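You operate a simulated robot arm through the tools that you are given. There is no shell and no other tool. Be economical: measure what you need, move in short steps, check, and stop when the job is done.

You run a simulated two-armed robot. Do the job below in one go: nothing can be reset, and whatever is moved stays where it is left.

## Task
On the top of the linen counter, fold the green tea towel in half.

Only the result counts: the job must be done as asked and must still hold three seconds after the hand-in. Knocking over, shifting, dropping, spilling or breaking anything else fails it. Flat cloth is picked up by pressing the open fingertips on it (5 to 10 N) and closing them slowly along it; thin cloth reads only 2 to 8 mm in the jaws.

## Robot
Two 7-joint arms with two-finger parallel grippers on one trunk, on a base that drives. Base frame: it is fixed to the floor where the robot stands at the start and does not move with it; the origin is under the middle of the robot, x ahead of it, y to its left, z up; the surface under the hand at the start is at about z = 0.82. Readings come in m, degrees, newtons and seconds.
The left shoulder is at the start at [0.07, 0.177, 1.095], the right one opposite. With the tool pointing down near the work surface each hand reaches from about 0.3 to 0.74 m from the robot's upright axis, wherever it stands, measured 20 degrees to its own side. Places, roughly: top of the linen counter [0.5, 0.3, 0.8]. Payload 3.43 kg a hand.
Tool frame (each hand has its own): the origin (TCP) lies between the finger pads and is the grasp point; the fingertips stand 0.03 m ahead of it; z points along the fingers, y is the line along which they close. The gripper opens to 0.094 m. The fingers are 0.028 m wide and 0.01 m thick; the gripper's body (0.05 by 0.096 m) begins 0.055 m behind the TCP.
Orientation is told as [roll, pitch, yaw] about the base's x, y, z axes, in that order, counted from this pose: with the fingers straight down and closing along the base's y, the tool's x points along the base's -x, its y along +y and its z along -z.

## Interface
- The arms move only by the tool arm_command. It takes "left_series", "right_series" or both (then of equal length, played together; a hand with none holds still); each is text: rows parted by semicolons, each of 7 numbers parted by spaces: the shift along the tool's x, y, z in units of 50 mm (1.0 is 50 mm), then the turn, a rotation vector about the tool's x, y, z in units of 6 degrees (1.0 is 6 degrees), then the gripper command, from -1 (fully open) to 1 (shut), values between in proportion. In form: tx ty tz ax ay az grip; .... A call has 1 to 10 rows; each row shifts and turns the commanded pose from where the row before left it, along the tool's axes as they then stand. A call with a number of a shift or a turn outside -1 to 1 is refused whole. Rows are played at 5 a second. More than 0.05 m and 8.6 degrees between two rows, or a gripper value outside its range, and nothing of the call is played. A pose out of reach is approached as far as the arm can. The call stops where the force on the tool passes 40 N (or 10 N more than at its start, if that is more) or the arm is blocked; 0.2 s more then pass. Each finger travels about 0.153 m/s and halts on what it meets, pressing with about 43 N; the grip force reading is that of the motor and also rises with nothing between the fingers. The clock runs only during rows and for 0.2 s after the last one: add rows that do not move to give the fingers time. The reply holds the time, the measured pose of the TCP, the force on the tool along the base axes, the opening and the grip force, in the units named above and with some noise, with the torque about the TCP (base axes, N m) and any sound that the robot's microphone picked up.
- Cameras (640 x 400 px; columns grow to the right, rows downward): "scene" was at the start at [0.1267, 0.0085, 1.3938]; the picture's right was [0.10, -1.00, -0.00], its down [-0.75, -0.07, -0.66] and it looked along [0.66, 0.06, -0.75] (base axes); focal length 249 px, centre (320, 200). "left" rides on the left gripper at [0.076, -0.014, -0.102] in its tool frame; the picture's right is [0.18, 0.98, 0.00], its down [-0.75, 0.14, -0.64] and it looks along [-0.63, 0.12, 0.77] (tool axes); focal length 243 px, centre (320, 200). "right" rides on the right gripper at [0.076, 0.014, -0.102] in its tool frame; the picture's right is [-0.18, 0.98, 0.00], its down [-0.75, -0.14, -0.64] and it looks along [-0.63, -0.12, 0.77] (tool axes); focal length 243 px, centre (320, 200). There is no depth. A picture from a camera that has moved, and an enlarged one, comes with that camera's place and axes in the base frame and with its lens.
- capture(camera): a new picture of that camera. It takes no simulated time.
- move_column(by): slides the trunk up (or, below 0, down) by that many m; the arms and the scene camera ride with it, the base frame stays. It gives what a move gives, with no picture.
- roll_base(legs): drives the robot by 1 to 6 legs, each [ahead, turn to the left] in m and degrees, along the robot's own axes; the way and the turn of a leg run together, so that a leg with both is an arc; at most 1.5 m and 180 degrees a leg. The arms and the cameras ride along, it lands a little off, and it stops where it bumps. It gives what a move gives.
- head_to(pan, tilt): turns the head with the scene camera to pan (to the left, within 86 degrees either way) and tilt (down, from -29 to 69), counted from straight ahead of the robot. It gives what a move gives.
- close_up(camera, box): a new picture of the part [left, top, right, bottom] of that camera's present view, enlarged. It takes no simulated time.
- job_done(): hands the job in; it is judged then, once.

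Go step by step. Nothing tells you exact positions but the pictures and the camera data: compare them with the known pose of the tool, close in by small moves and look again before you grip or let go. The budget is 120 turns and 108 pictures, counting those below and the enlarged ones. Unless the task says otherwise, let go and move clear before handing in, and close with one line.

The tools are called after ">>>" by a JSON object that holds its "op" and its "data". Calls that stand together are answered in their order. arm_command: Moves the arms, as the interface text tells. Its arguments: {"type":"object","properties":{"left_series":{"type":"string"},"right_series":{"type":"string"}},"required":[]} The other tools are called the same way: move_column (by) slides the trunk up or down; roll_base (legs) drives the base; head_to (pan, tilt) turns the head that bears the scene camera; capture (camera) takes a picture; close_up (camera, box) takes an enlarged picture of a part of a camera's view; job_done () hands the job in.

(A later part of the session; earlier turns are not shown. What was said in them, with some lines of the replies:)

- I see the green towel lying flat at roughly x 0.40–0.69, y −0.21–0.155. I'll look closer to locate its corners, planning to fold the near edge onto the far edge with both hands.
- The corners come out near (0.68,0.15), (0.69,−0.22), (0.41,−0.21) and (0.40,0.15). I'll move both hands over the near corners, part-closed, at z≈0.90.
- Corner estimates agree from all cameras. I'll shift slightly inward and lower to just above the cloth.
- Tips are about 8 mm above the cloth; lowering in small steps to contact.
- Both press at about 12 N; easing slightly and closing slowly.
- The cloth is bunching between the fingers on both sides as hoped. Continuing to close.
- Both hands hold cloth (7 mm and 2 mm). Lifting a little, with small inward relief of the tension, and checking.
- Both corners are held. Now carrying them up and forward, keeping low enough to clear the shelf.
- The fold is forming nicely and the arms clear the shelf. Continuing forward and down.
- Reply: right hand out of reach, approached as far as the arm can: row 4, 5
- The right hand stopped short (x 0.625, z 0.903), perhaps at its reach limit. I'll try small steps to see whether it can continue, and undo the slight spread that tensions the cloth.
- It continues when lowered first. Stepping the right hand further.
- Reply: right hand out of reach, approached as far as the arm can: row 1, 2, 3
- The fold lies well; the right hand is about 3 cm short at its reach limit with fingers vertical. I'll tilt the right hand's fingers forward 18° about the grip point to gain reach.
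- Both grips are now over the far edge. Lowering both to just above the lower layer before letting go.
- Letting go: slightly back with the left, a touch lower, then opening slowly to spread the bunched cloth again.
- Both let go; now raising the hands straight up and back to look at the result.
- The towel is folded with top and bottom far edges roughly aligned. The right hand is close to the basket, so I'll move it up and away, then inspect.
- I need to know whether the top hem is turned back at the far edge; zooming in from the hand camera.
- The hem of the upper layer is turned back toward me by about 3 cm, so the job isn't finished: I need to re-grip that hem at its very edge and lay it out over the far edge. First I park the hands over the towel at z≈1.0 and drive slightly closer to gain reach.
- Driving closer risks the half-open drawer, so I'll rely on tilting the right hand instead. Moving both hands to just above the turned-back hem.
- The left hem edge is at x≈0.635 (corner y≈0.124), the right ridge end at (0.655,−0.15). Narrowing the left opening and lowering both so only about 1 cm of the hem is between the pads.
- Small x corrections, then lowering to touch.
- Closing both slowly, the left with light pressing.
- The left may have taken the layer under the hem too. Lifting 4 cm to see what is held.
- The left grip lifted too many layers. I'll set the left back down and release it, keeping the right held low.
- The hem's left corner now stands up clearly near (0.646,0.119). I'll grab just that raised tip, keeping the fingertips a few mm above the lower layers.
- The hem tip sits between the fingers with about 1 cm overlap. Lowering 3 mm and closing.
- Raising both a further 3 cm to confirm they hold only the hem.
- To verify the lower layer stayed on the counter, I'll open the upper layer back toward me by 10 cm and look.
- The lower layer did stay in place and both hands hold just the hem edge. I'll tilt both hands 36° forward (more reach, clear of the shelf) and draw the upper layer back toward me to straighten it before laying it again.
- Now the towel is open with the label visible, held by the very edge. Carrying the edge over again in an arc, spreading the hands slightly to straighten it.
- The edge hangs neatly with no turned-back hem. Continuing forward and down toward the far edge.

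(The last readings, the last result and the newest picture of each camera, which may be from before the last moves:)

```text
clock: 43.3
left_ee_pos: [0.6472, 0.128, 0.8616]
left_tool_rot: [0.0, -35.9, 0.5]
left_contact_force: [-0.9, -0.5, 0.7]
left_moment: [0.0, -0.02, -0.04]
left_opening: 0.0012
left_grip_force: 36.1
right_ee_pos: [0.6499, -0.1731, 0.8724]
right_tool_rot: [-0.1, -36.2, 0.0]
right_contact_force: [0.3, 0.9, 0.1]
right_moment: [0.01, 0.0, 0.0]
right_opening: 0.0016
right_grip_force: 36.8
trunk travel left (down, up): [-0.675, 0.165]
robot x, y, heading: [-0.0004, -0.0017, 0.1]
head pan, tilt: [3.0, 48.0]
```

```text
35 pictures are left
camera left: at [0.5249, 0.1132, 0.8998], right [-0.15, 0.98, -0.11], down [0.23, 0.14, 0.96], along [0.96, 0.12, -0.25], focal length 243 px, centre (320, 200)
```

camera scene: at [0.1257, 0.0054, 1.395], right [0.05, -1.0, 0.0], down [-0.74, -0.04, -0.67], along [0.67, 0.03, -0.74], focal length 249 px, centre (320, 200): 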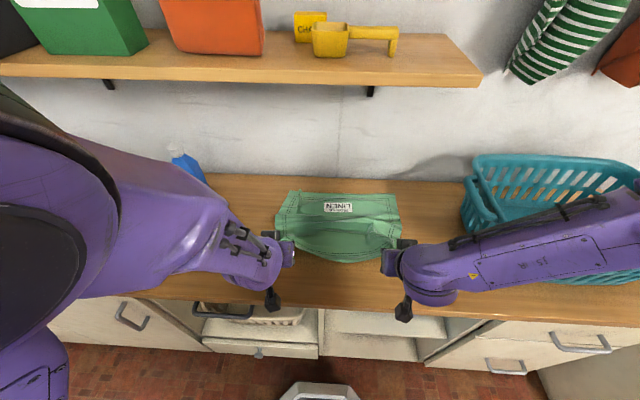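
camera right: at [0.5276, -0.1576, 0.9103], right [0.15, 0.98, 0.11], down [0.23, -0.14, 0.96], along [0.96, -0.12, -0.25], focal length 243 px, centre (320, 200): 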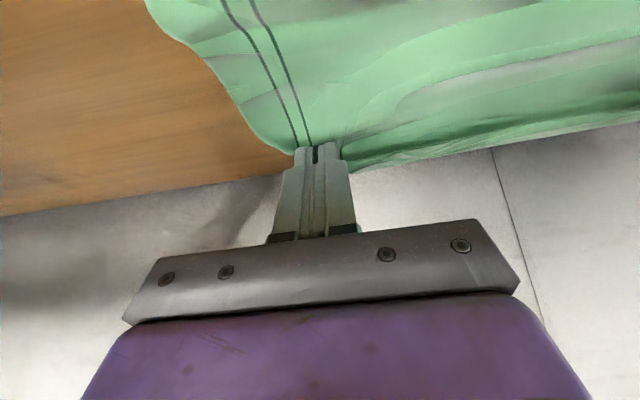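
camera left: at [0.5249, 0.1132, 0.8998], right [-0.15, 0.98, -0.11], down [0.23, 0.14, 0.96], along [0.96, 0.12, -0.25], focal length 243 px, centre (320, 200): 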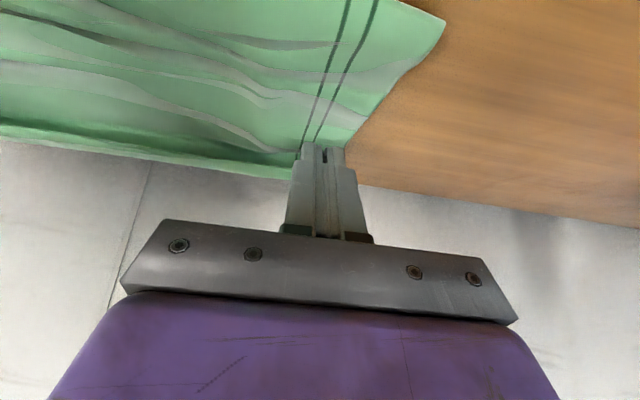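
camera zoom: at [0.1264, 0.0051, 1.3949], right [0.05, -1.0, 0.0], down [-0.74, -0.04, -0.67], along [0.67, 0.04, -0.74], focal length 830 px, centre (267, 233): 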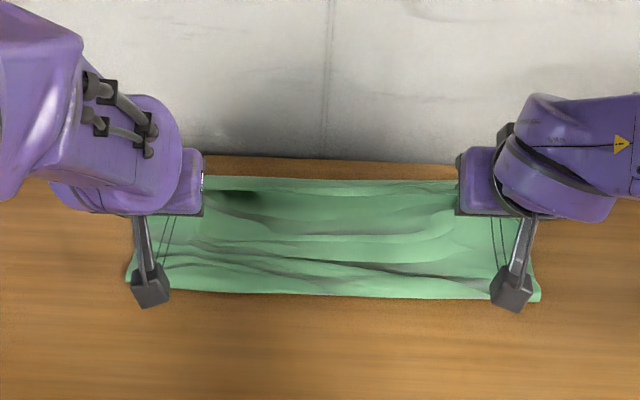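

Setting the edge down at the far edge of the lower layer.

>>> {"op": "arm_command", "data": {"left_series": "-0.1 0 0.1 0 0 0 1;-0.1 0 0.11 0 0 0 1;0 0 0 0 0 0 1;0 0 0 0 0 0 1", "right_series": "-0.03 0 0.13 0 0 0 1;0 0 0.12 0 0 0 1;0 0 0.12 0 0 0 1;0 0 0 0 0 0 1"}}

>>> {"op": "capture", "data": {"camera": "right"}}

>>> {"op": "capture", "data": {"camera": "left"}}

```text
clock: 44.3
left_ee_pos: [0.6614, 0.1263, 0.8596]
left_tool_rot: [-0.1, -36.0, 0.0]
left_contact_force: [0.0, -1.1, -0.2]
left_moment: [-0.02, 0.0, -0.04]
left_opening: 0.0014
left_grip_force: 36.1
right_ee_pos: [0.6633, -0.1717, 0.8564]
right_tool_rot: [0.1, -36.1, 0.0]
right_contact_force: [0.7, 0.9, -0.4]
right_moment: [0.0, 0.06, 0.04]
right_opening: 0.0018
right_grip_force: 36.4
trunk travel left (down, up): [-0.675, 0.165]
robot x, y, heading: [-0.0036, -0.0014, -0.2]
head pan, tilt: [3.0, 48.0]
```

```text
34 pictures are left
camera right: at [0.54, -0.1579, 0.896], right [0.15, 0.98, 0.11], down [0.23, -0.14, 0.96], along [0.96, -0.12, -0.25], focal length 243 px, centre (320, 200)
```

right: 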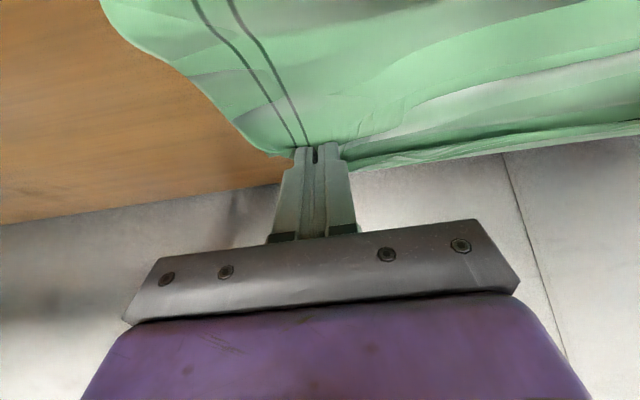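

```text
33 pictures are left
camera left: at [0.5397, 0.1117, 0.8975], right [-0.15, 0.98, -0.11], down [0.23, 0.14, 0.96], along [0.96, 0.12, -0.25], focal length 243 px, centre (320, 200)
```

left: 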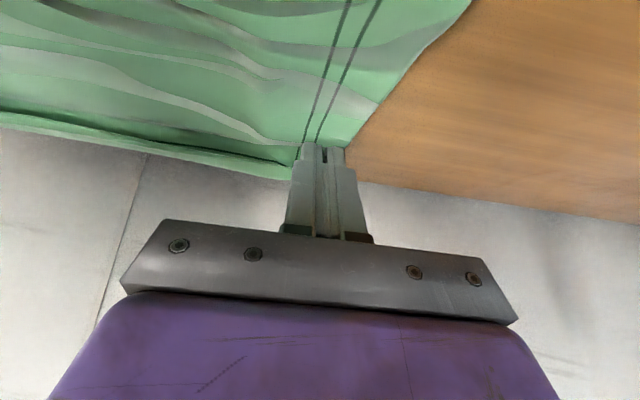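

Releasing: a touch lower, open gently, then withdraw backward-up.

>>> {"op": "arm_command", "data": {"left_series": "0.02 0 0.04 0 0 0 1;0 0 0 0 0 0 0.85;0 0 0 0 0 0 0.7;0 0 0 0 0 0 0.55;0 0 0 0 0 0 0.5;0 0 -0.3 0 0 0 0.5;0 0 -0.7 0 0 0 0.5;0 0 -0.9 0 0 0 0.5;0.5 0 -0.7 0 0 0 0.5;0.8 0 -0.2 0 0 0 0.5", "right_series": "0 0 0.01 0 0 0 1;0 0 0 0 0 0 0.85;0 0 0 0 0 0 0.7;0 0 0 0 0 0 0.55;0 0 0 0 0 0 0.5;0 0 -0.3 0 0 0 0.5;0 0 -0.7 0 0 0 0.5;0 0 -0.9 0 0 0 0.5;0.5 0 -0.7 0 0 0 0.5;0.8 0 -0.2 0 0 0 0.5"}}

>>> {"op": "close_up", "data": {"camera": "scene", "box": [240, 130, 432, 250]}}

>>> {"op": "capture", "data": {"camera": "right"}}

>>> {"op": "capture", "data": {"camera": "left"}}

```text
clock: 46.5
left_ee_pos: [0.5263, 0.1266, 0.9322]
left_tool_rot: [-0.4, -36.0, 0.4]
left_contact_force: [-0.7, -0.3, 0.0]
left_moment: [-0.02, -0.01, 0.02]
left_opening: 0.0236
left_grip_force: 0.0
right_ee_pos: [0.5268, -0.1714, 0.9331]
right_tool_rot: [0.1, -36.1, 0.1]
right_contact_force: [-0.2, 0.4, 0.5]
right_moment: [0.01, -0.01, 0.02]
right_opening: 0.0238
right_grip_force: 0.1
trunk travel left (down, up): [-0.675, 0.165]
robot x, y, heading: [0.0022, -0.0, -0.3]
head pan, tilt: [3.0, 48.0]
```

```text
3.33 times, centred on (336, 190) of scene
camera zoom: at [0.1274, 0.0057, 1.3948], right [0.05, -1.0, 0.0], down [-0.74, -0.04, -0.67], along [0.67, 0.03, -0.74], focal length 830 px, centre (267, 233)
```

zoom: 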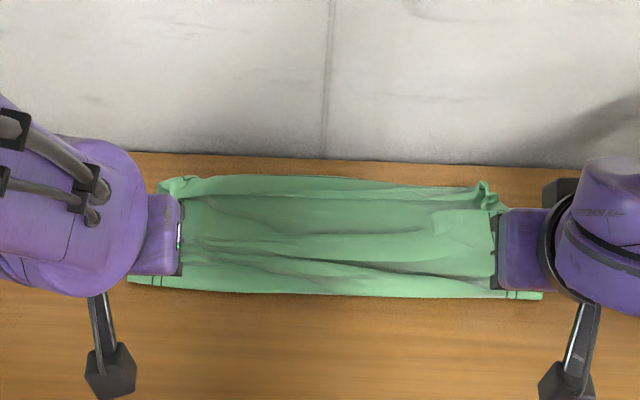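

```text
31 pictures are left
camera right: at [0.4036, -0.1577, 0.9716], right [0.15, 0.98, 0.11], down [0.23, -0.14, 0.96], along [0.96, -0.12, -0.25], focal length 243 px, centre (320, 200)
```

right: 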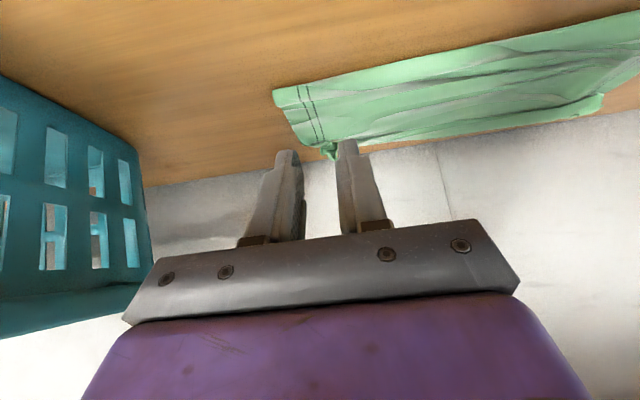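

```text
30 pictures are left
camera left: at [0.4046, 0.1118, 0.9703], right [-0.15, 0.98, -0.11], down [0.23, 0.15, 0.96], along [0.96, 0.12, -0.25], focal length 243 px, centre (320, 200)
```

left: 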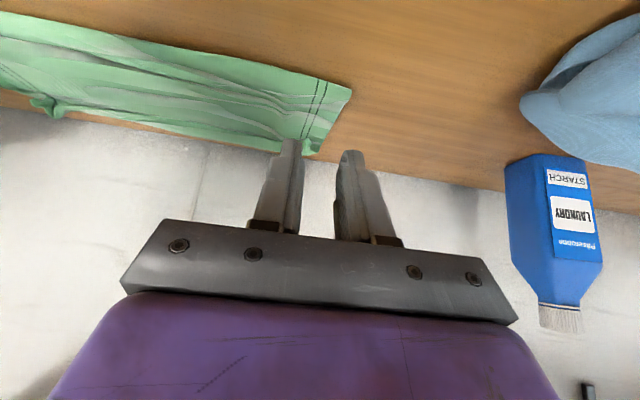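

Backing the hands off and returning them upright for a clear look.

>>> {"op": "arm_command", "data": {"left_series": "0.55 0.4 -0.4 0 0 0 0.5;0.55 0.4 -0.4 0 0 0 0.5;0.55 0.4 -0.4 0 0 0 0.5;0 0 0 0 1 0 0.5;0 0 0 0 1 0 0.5;0 0 0 0 1 0 0.5;0 0 0 0 1 0 0.5;0 0 0 0 1 0 0.5;0 0 0 0 1 0 0.5", "right_series": "0.55 0 -0.4 0 0 0 0.5;0.55 0 -0.4 0 0 0 0.5;0.55 0 -0.4 0 0 0 0.5;0 0 0 0 1 0 0.5;0 0 0 0 1 0 0.5;0 0 0 0 1 0 0.5;0 0 0 0 1 0 0.5;0 0 0 0 1 0 0.5;0 0 0 0 1 0 0.5"}}

>>> {"op": "capture", "data": {"camera": "scene"}}

>>> {"op": "close_up", "data": {"camera": "scene", "box": [260, 160, 420, 260]}}

```text
clock: 48.5
left_ee_pos: [0.4317, 0.1895, 0.9319]
left_tool_rot: [0.8, -4.1, 0.5]
left_contact_force: [0.3, 0.5, 0.2]
left_moment: [0.0, -0.02, -0.03]
left_opening: 0.0236
left_grip_force: 0.0
left hand out of reach, approached as far as the arm can: row 3, 5
right_ee_pos: [0.4281, -0.1709, 0.9301]
right_tool_rot: [0.0, 0.0, 0.2]
right_contact_force: [0.3, 0.4, -0.2]
right_moment: [-0.01, -0.01, 0.05]
right_opening: 0.0239
right_grip_force: 0.2
trunk travel left (down, up): [-0.675, 0.165]
robot x, y, heading: [0.0023, -0.0018, 0.0]
head pan, tilt: [3.0, 48.0]
```

```text
29 pictures are left
camera scene: at [0.1295, 0.0062, 1.3946], right [0.05, -1.0, 0.0], down [-0.74, -0.04, -0.67], along [0.67, 0.03, -0.74], focal length 249 px, centre (320, 200)
```

scene: 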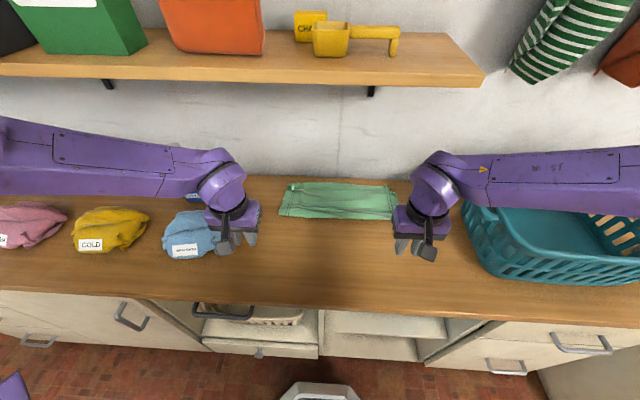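

```text
4.00 times, centred on (340, 210) of scene
camera zoom: at [0.1295, 0.0062, 1.3946], right [0.05, -1.0, 0.0], down [-0.74, -0.04, -0.67], along [0.67, 0.03, -0.74], focal length 996 px, centre (240, 160)
```

zoom: 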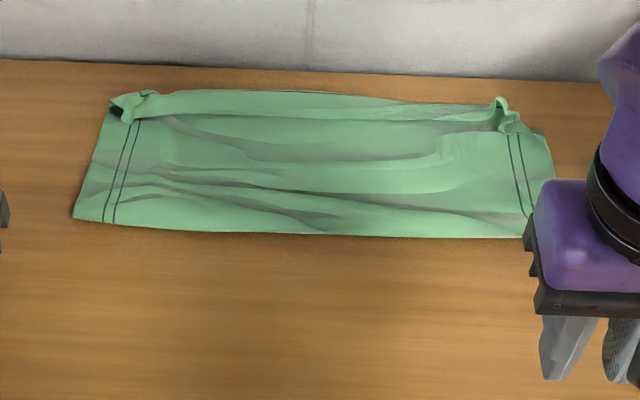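

The far stitch line isn't visible, so the hem may be tucked under. Bringing the hand cameras closer to check the far edge.

>>> {"op": "arm_command", "data": {"left_series": "0 0 0 0 0.65 0 0;-0.71 -0.16 0.04 0 0 0 0;-0.71 -0.16 0.04 0 0 0 0;-0.71 -0.16 0.04 0 0 0 0;-0.71 -0.16 0.04 0 0 0 0;-0.71 -0.16 0.04 0 0 0 0;0 0 0 0 0 0 0", "right_series": "0 0 0 0 0 0 0;-0.69 -0.04 0.04 0 0 0 0;-0.69 -0.04 0.04 0 0 0 0;-0.69 -0.04 0.04 0 0 0 0;-0.69 -0.04 0.04 0 0 0 0;-0.69 -0.04 0.04 0 0 0 0;0 0 0 0 0 0 0"}}

>>> {"op": "close_up", "data": {"camera": "left", "box": [80, 60, 400, 260]}}

>>> {"op": "close_up", "data": {"camera": "right", "box": [260, 60, 580, 260]}}

```text
clock: 50.1
left_ee_pos: [0.607, 0.1521, 0.9256]
left_tool_rot: [0.9, -0.4, 0.7]
left_contact_force: [-0.1, -0.2, 0.7]
left_moment: [0.02, -0.01, 0.0]
left_opening: 0.047
left_grip_force: 0.1
right_ee_pos: [0.5971, -0.1809, 0.9228]
right_tool_rot: [-0.1, -0.1, 0.0]
right_contact_force: [-0.7, 0.5, -0.4]
right_moment: [0.01, 0.0, -0.02]
right_opening: 0.0469
right_grip_force: 0.1
trunk travel left (down, up): [-0.675, 0.165]
robot x, y, heading: [0.0003, 0.0018, -0.4]
head pan, tilt: [3.0, 48.0]
```

```text
2.00 times, centred on (240, 160) of left
camera zoom: at [0.5309, 0.1341, 1.0259], right [-0.2, 0.98, 0.01], down [0.75, 0.14, 0.65], along [0.64, 0.14, -0.76], focal length 485 px, centre (480, 280)
```

zoom: 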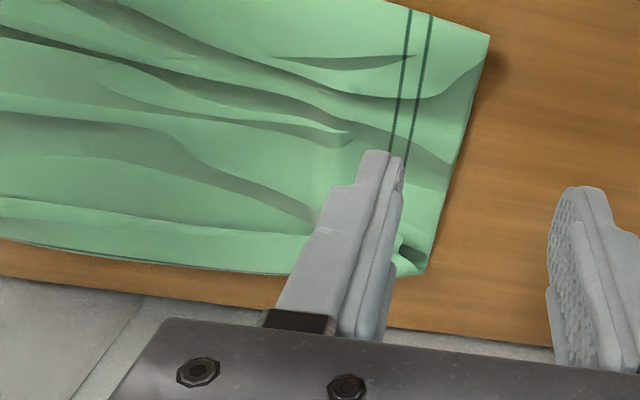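

```text
2.00 times, centred on (420, 160) of right
camera zoom: at [0.5204, -0.1672, 1.0259], right [0.18, 0.98, 0.0], down [0.75, -0.14, 0.64], along [0.63, -0.12, -0.77], focal length 485 px, centre (120, 280)
```

zoom: 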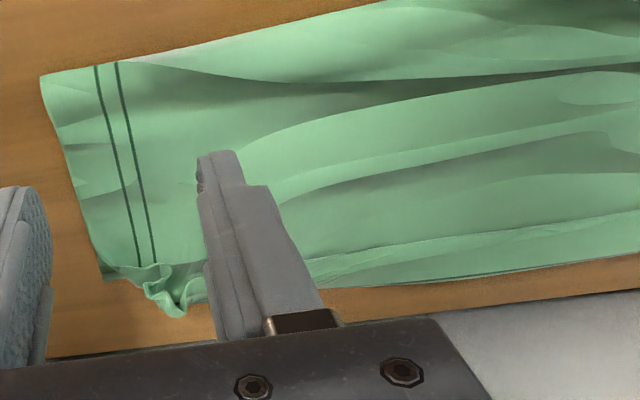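

The turned-back strip is now only about 1.5 cm, but there is slack: the fold line sits at x≈0.58 with the far edge at ≈0.69–0.71. I'll pinch the fold edge near both corners and draw it gently toward me to take the wrinkles out.

>>> {"op": "arm_command", "data": {"left_series": "0.19 -0.27 0.4 0 0 0 0.45;0.19 -0.27 0.4 0 0 0 0.45;0 0 0.35 0 0 0 0.45;0 0 0.1 0 0 0 0.45;0 0 0 0 0 0 0.45", "right_series": "0.09 -0.04 0.4 0 0 0 0.45;0.09 -0.04 0.4 0 0 0 0.45;0 0 0.3 0 0 0 0.45;0 0 0.1 0 0 0 0.45;0 0 0 0 0 0 0.45"}}

>>> {"op": "capture", "data": {"camera": "left"}}

>>> {"op": "capture", "data": {"camera": "right"}}

```text
clock: 51.3
left_ee_pos: [0.5899, 0.1253, 0.8603]
left_tool_rot: [1.0, -0.4, 0.6]
left_contact_force: [0.3, 0.2, 0.3]
left_moment: [0.02, -0.01, 0.02]
left_opening: 0.026
left_grip_force: 0.1
right_ee_pos: [0.5895, -0.1854, 0.8602]
right_tool_rot: [0.0, -0.1, 0.0]
right_contact_force: [0.3, 0.9, -0.1]
right_moment: [-0.03, -0.04, 0.01]
right_opening: 0.0259
right_grip_force: 0.0
trunk travel left (down, up): [-0.675, 0.165]
robot x, y, heading: [0.0006, -0.0005, 0.0]
head pan, tilt: [3.0, 48.0]
```

```text
25 pictures are left
camera left: at [0.5132, 0.1078, 0.9621], right [-0.2, 0.98, 0.02], down [0.75, 0.14, 0.65], along [0.64, 0.14, -0.76], focal length 243 px, centre (320, 200)
```

left: 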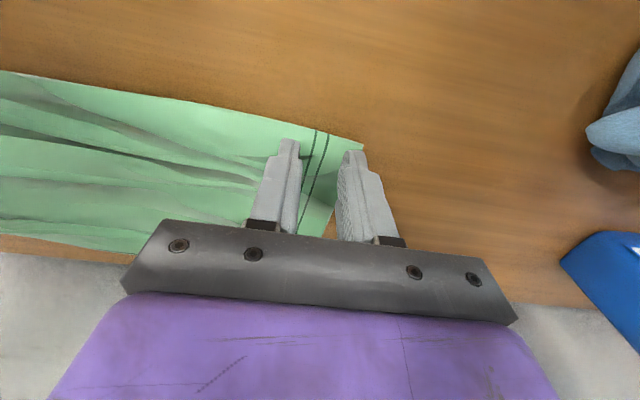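

```text
24 pictures are left
camera right: at [0.5125, -0.1718, 0.9647], right [0.18, 0.98, 0.0], down [0.75, -0.14, 0.64], along [0.63, -0.12, -0.77], focal length 243 px, centre (320, 200)
```

right: 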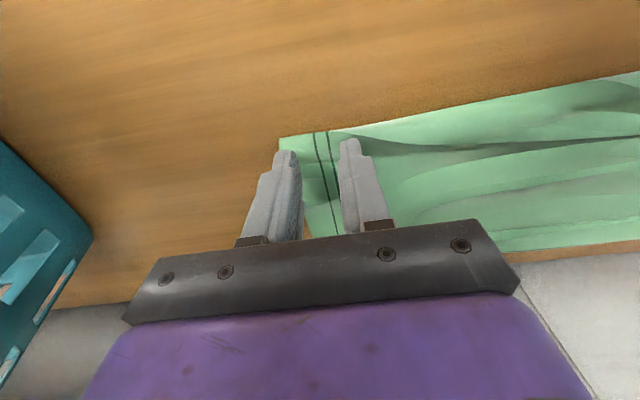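

Positioned over both fold corners. Lowering to contact.

>>> {"op": "arm_command", "data": {"left_series": "0 0 0.06 0 0 0 0.45;0 0 0.04 0 0 0 0.45;0 0 0.02 0 0 0 0.45;0 0 0.02 0 0 0 0.45", "right_series": "0 0 0.06 0 0 0 0.45;0 0 0.04 0 0 0 0.45;0 0 0.02 0 0 0 0.45;0 0 0.02 0 0 0 0.45"}}

```text
clock: 52.3
left_ee_pos: [0.5904, 0.1257, 0.8535]
left_tool_rot: [1.0, -0.3, 0.6]
left_contact_force: [0.1, 1.3, 0.1]
left_moment: [0.01, -0.03, -0.01]
left_opening: 0.0259
left_grip_force: 0.0
right_ee_pos: [0.5891, -0.1856, 0.8543]
right_tool_rot: [0.0, 0.0, 0.0]
right_contact_force: [0.1, 0.8, 0.0]
right_moment: [-0.01, 0.05, 0.01]
right_opening: 0.0259
right_grip_force: 0.2
trunk travel left (down, up): [-0.675, 0.165]
robot x, y, heading: [-0.0016, -0.0021, 0.1]
head pan, tilt: [3.0, 48.0]
```

>>> {"op": "arm_command", "data": {"left_series": "0 0 0.02 0 0 0 0.45;0 0 0.01 0 0 0 0.45;0 0 0 0 0 0 0.45", "right_series": "0 0 0.02 0 0 0 0.45;0 0 0.02 0 0 0 0.45;0 0 0 0 0 0 0.45"}}

```text
clock: 53.1
left_ee_pos: [0.5898, 0.126, 0.8527]
left_tool_rot: [0.9, -0.5, 0.6]
left_contact_force: [0.3, 0.4, 3.1]
left_moment: [0.0, -0.03, -0.01]
left_opening: 0.0259
left_grip_force: 0.1
right_ee_pos: [0.5894, -0.1859, 0.8525]
right_tool_rot: [0.0, -0.2, 0.0]
right_contact_force: [0.0, 0.6, 2.4]
right_moment: [-0.02, -0.03, 0.04]
right_opening: 0.026
right_grip_force: 0.0
trunk travel left (down, up): [-0.675, 0.165]
robot x, y, heading: [-0.0048, -0.002, -0.0]
head pan, tilt: [3.0, 48.0]
```

>>> {"op": "arm_command", "data": {"left_series": "0 0 0.01 0 0 0 0.45;0 0 0 0 0 0 0.55;0 0 0 0 0 0 0.65;0 0 0 0 0 0 0.75;0 0 0 0 0 0 0.85;0 0 0 0 0 0 1;0 0 0 0 0 0 1", "right_series": "0 0 0.01 0 0 0 0.45;0 0 0 0 0 0 0.55;0 0 0 0 0 0 0.65;0 0 0 0 0 0 0.75;0 0 0 0 0 0 0.85;0 0 0 0 0 0 1;0 0 0 0 0 0 1"}}

>>> {"op": "close_up", "data": {"camera": "scene", "box": [250, 150, 426, 260]}}

```text
clock: 54.7
left_ee_pos: [0.5886, 0.1258, 0.8529]
left_tool_rot: [1.0, -0.5, 0.7]
left_contact_force: [-0.3, 0.4, 6.5]
left_moment: [0.02, 0.0, -0.01]
left_opening: 0.0019
left_grip_force: 36.5
right_ee_pos: [0.5889, -0.1862, 0.8512]
right_tool_rot: [-0.1, -0.1, 0.0]
right_contact_force: [0.5, 0.3, 3.2]
right_moment: [-0.03, -0.02, -0.02]
right_opening: 0.0
right_grip_force: 33.2
trunk travel left (down, up): [-0.675, 0.165]
robot x, y, heading: [0.0001, 0.003, 0.2]
head pan, tilt: [3.0, 48.0]
```

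```text
3.64 times, centred on (338, 205) of scene
camera zoom: at [0.1261, 0.0052, 1.3949], right [0.05, -1.0, 0.0], down [-0.74, -0.04, -0.67], along [0.67, 0.04, -0.74], focal length 905 px, centre (254, 182)
```

zoom: 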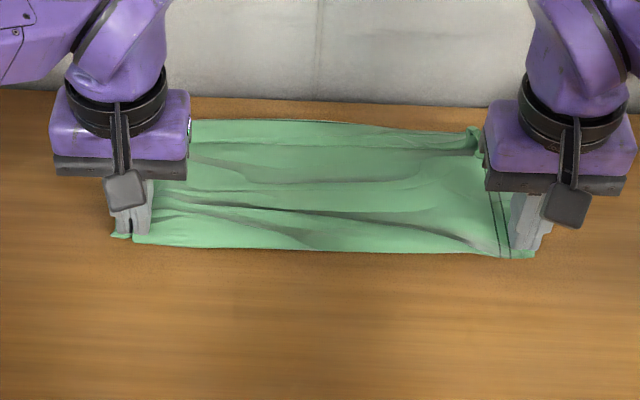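

The left pinched cloth; the right didn't, so the right will drag by light pressure. Drawing both 15 mm toward me.

>>> {"op": "arm_command", "data": {"left_series": "0 0 0 0 0 0 1;0.1 0 0 0 0 0 1;0.1 0 0 0 0 0 1;0.1 0 0 0 0 0 1;0 0 0 0 0 0 1", "right_series": "0 0 0.012 0 0 0 1;0.1 0 0 0 0 0 1;0.1 0 0 0 0 0 1;0.1 0 0 0 0 0 1;0 0 0 0 0 0 1"}}

>>> {"op": "close_up", "data": {"camera": "scene", "box": [250, 150, 426, 260]}}

```text
clock: 55.9
left_ee_pos: [0.5737, 0.1244, 0.8523]
left_tool_rot: [0.9, -0.4, 0.7]
left_contact_force: [2.0, -0.3, 6.5]
left_moment: [0.02, -0.07, 0.0]
left_opening: 0.0016
left_grip_force: 36.1
right_ee_pos: [0.5741, -0.1834, 0.8524]
right_tool_rot: [0.0, -0.1, 0.0]
right_contact_force: [2.8, 0.7, 11.4]
right_moment: [-0.05, -0.09, 0.02]
right_opening: 0.0
right_grip_force: 33.4
trunk travel left (down, up): [-0.675, 0.165]
robot x, y, heading: [0.0008, -0.0017, -0.1]
head pan, tilt: [3.0, 48.0]
```

```text
3.64 times, centred on (338, 205) of scene
camera zoom: at [0.1256, 0.0056, 1.395], right [0.05, -1.0, 0.0], down [-0.74, -0.04, -0.67], along [0.67, 0.03, -0.74], focal length 905 px, centre (254, 182)
```

zoom: 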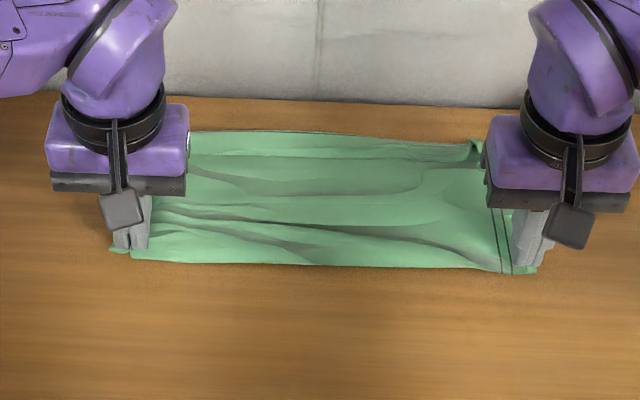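

The towel moved as one piece; at mid-width it now measures about 0.14 m deep (x≈0.56 to 0.70), i.e. half. Releasing and moving clear to inspect.

>>> {"op": "arm_command", "data": {"left_series": "0 0 -0.005 0 0 0 0.85;0 0 0 0 0 0 0.7;0 0 0 0 0 0 0.5;0 0 0 0 0 0 0.3;0 0 -0.4 0 0 0 0.3;0 0 -0.7 0 0 0 0.3;0.6 0.3 -0.5 0 0 0 0.3;0.8 0.4 0 0 0 0 0.3;0.8 0.5 0 0 0 0 0.3", "right_series": "0 0 -0.05 0 0 0 1;0 0 -0.1 0 0 0 1;0 0 -0.2 0 0 0 1;0 0 -0.3 0 0 0 1;0 0 -0.4 0 0 0 1;0 0 -0.6 0 0 0 1;0.6 0 -0.4 0 0 0 1;0.8 0 0 0 0 0 1;0.8 0 0 0 0 0 1"}}

>>> {"op": "close_up", "data": {"camera": "scene", "box": [260, 165, 420, 265]}}

```text
clock: 57.9
left_ee_pos: [0.4587, 0.1834, 0.9325]
left_tool_rot: [0.9, -0.7, 0.7]
left_contact_force: [-0.8, 0.5, 0.3]
left_moment: [-0.02, -0.05, 0.02]
left_opening: 0.033
left_grip_force: 0.1
right_ee_pos: [0.4623, -0.1841, 0.9567]
right_tool_rot: [-0.1, -0.3, 0.0]
right_contact_force: [-0.1, 0.0, 0.9]
right_moment: [0.0, -0.04, 0.01]
right_opening: 0.0004
right_grip_force: 33.1
trunk travel left (down, up): [-0.675, 0.165]
robot x, y, heading: [-0.0002, 0.0005, -0.0]
head pan, tilt: [3.0, 48.0]
```

```text
4.00 times, centred on (340, 215) of scene
camera zoom: at [0.1243, 0.0064, 1.3951], right [0.05, -1.0, 0.0], down [-0.74, -0.04, -0.67], along [0.67, 0.03, -0.74], focal length 996 px, centre (240, 140)
```

zoom: 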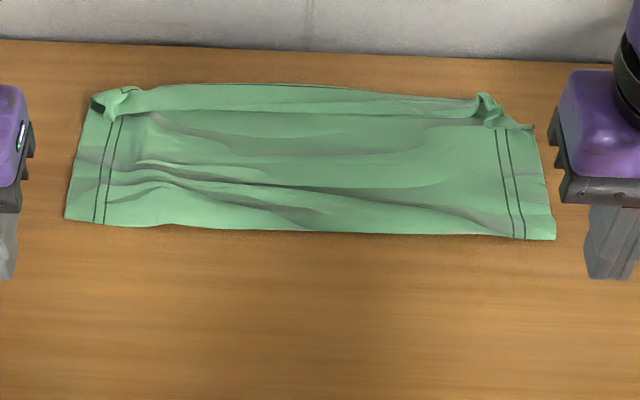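

The towel lies folded in half, near edge over far edge, its footprint about 0.14 × 0.36 m. The hands are clear and nothing else has moved, so I'm handing in.

>>> {"op": "job_done", "data": {}}

```text
The job is handed in.
```

The green tea towel is folded in half on the linen counter, near edge over far edge, and both hands are clear. It isn't perfectly crisp: about 1.5 cm of the top hem is turned back along the far edge, the two far corners are slightly bunched, and at the right edge the folded towel is nearer 0.11 m deep than 0.14 m.
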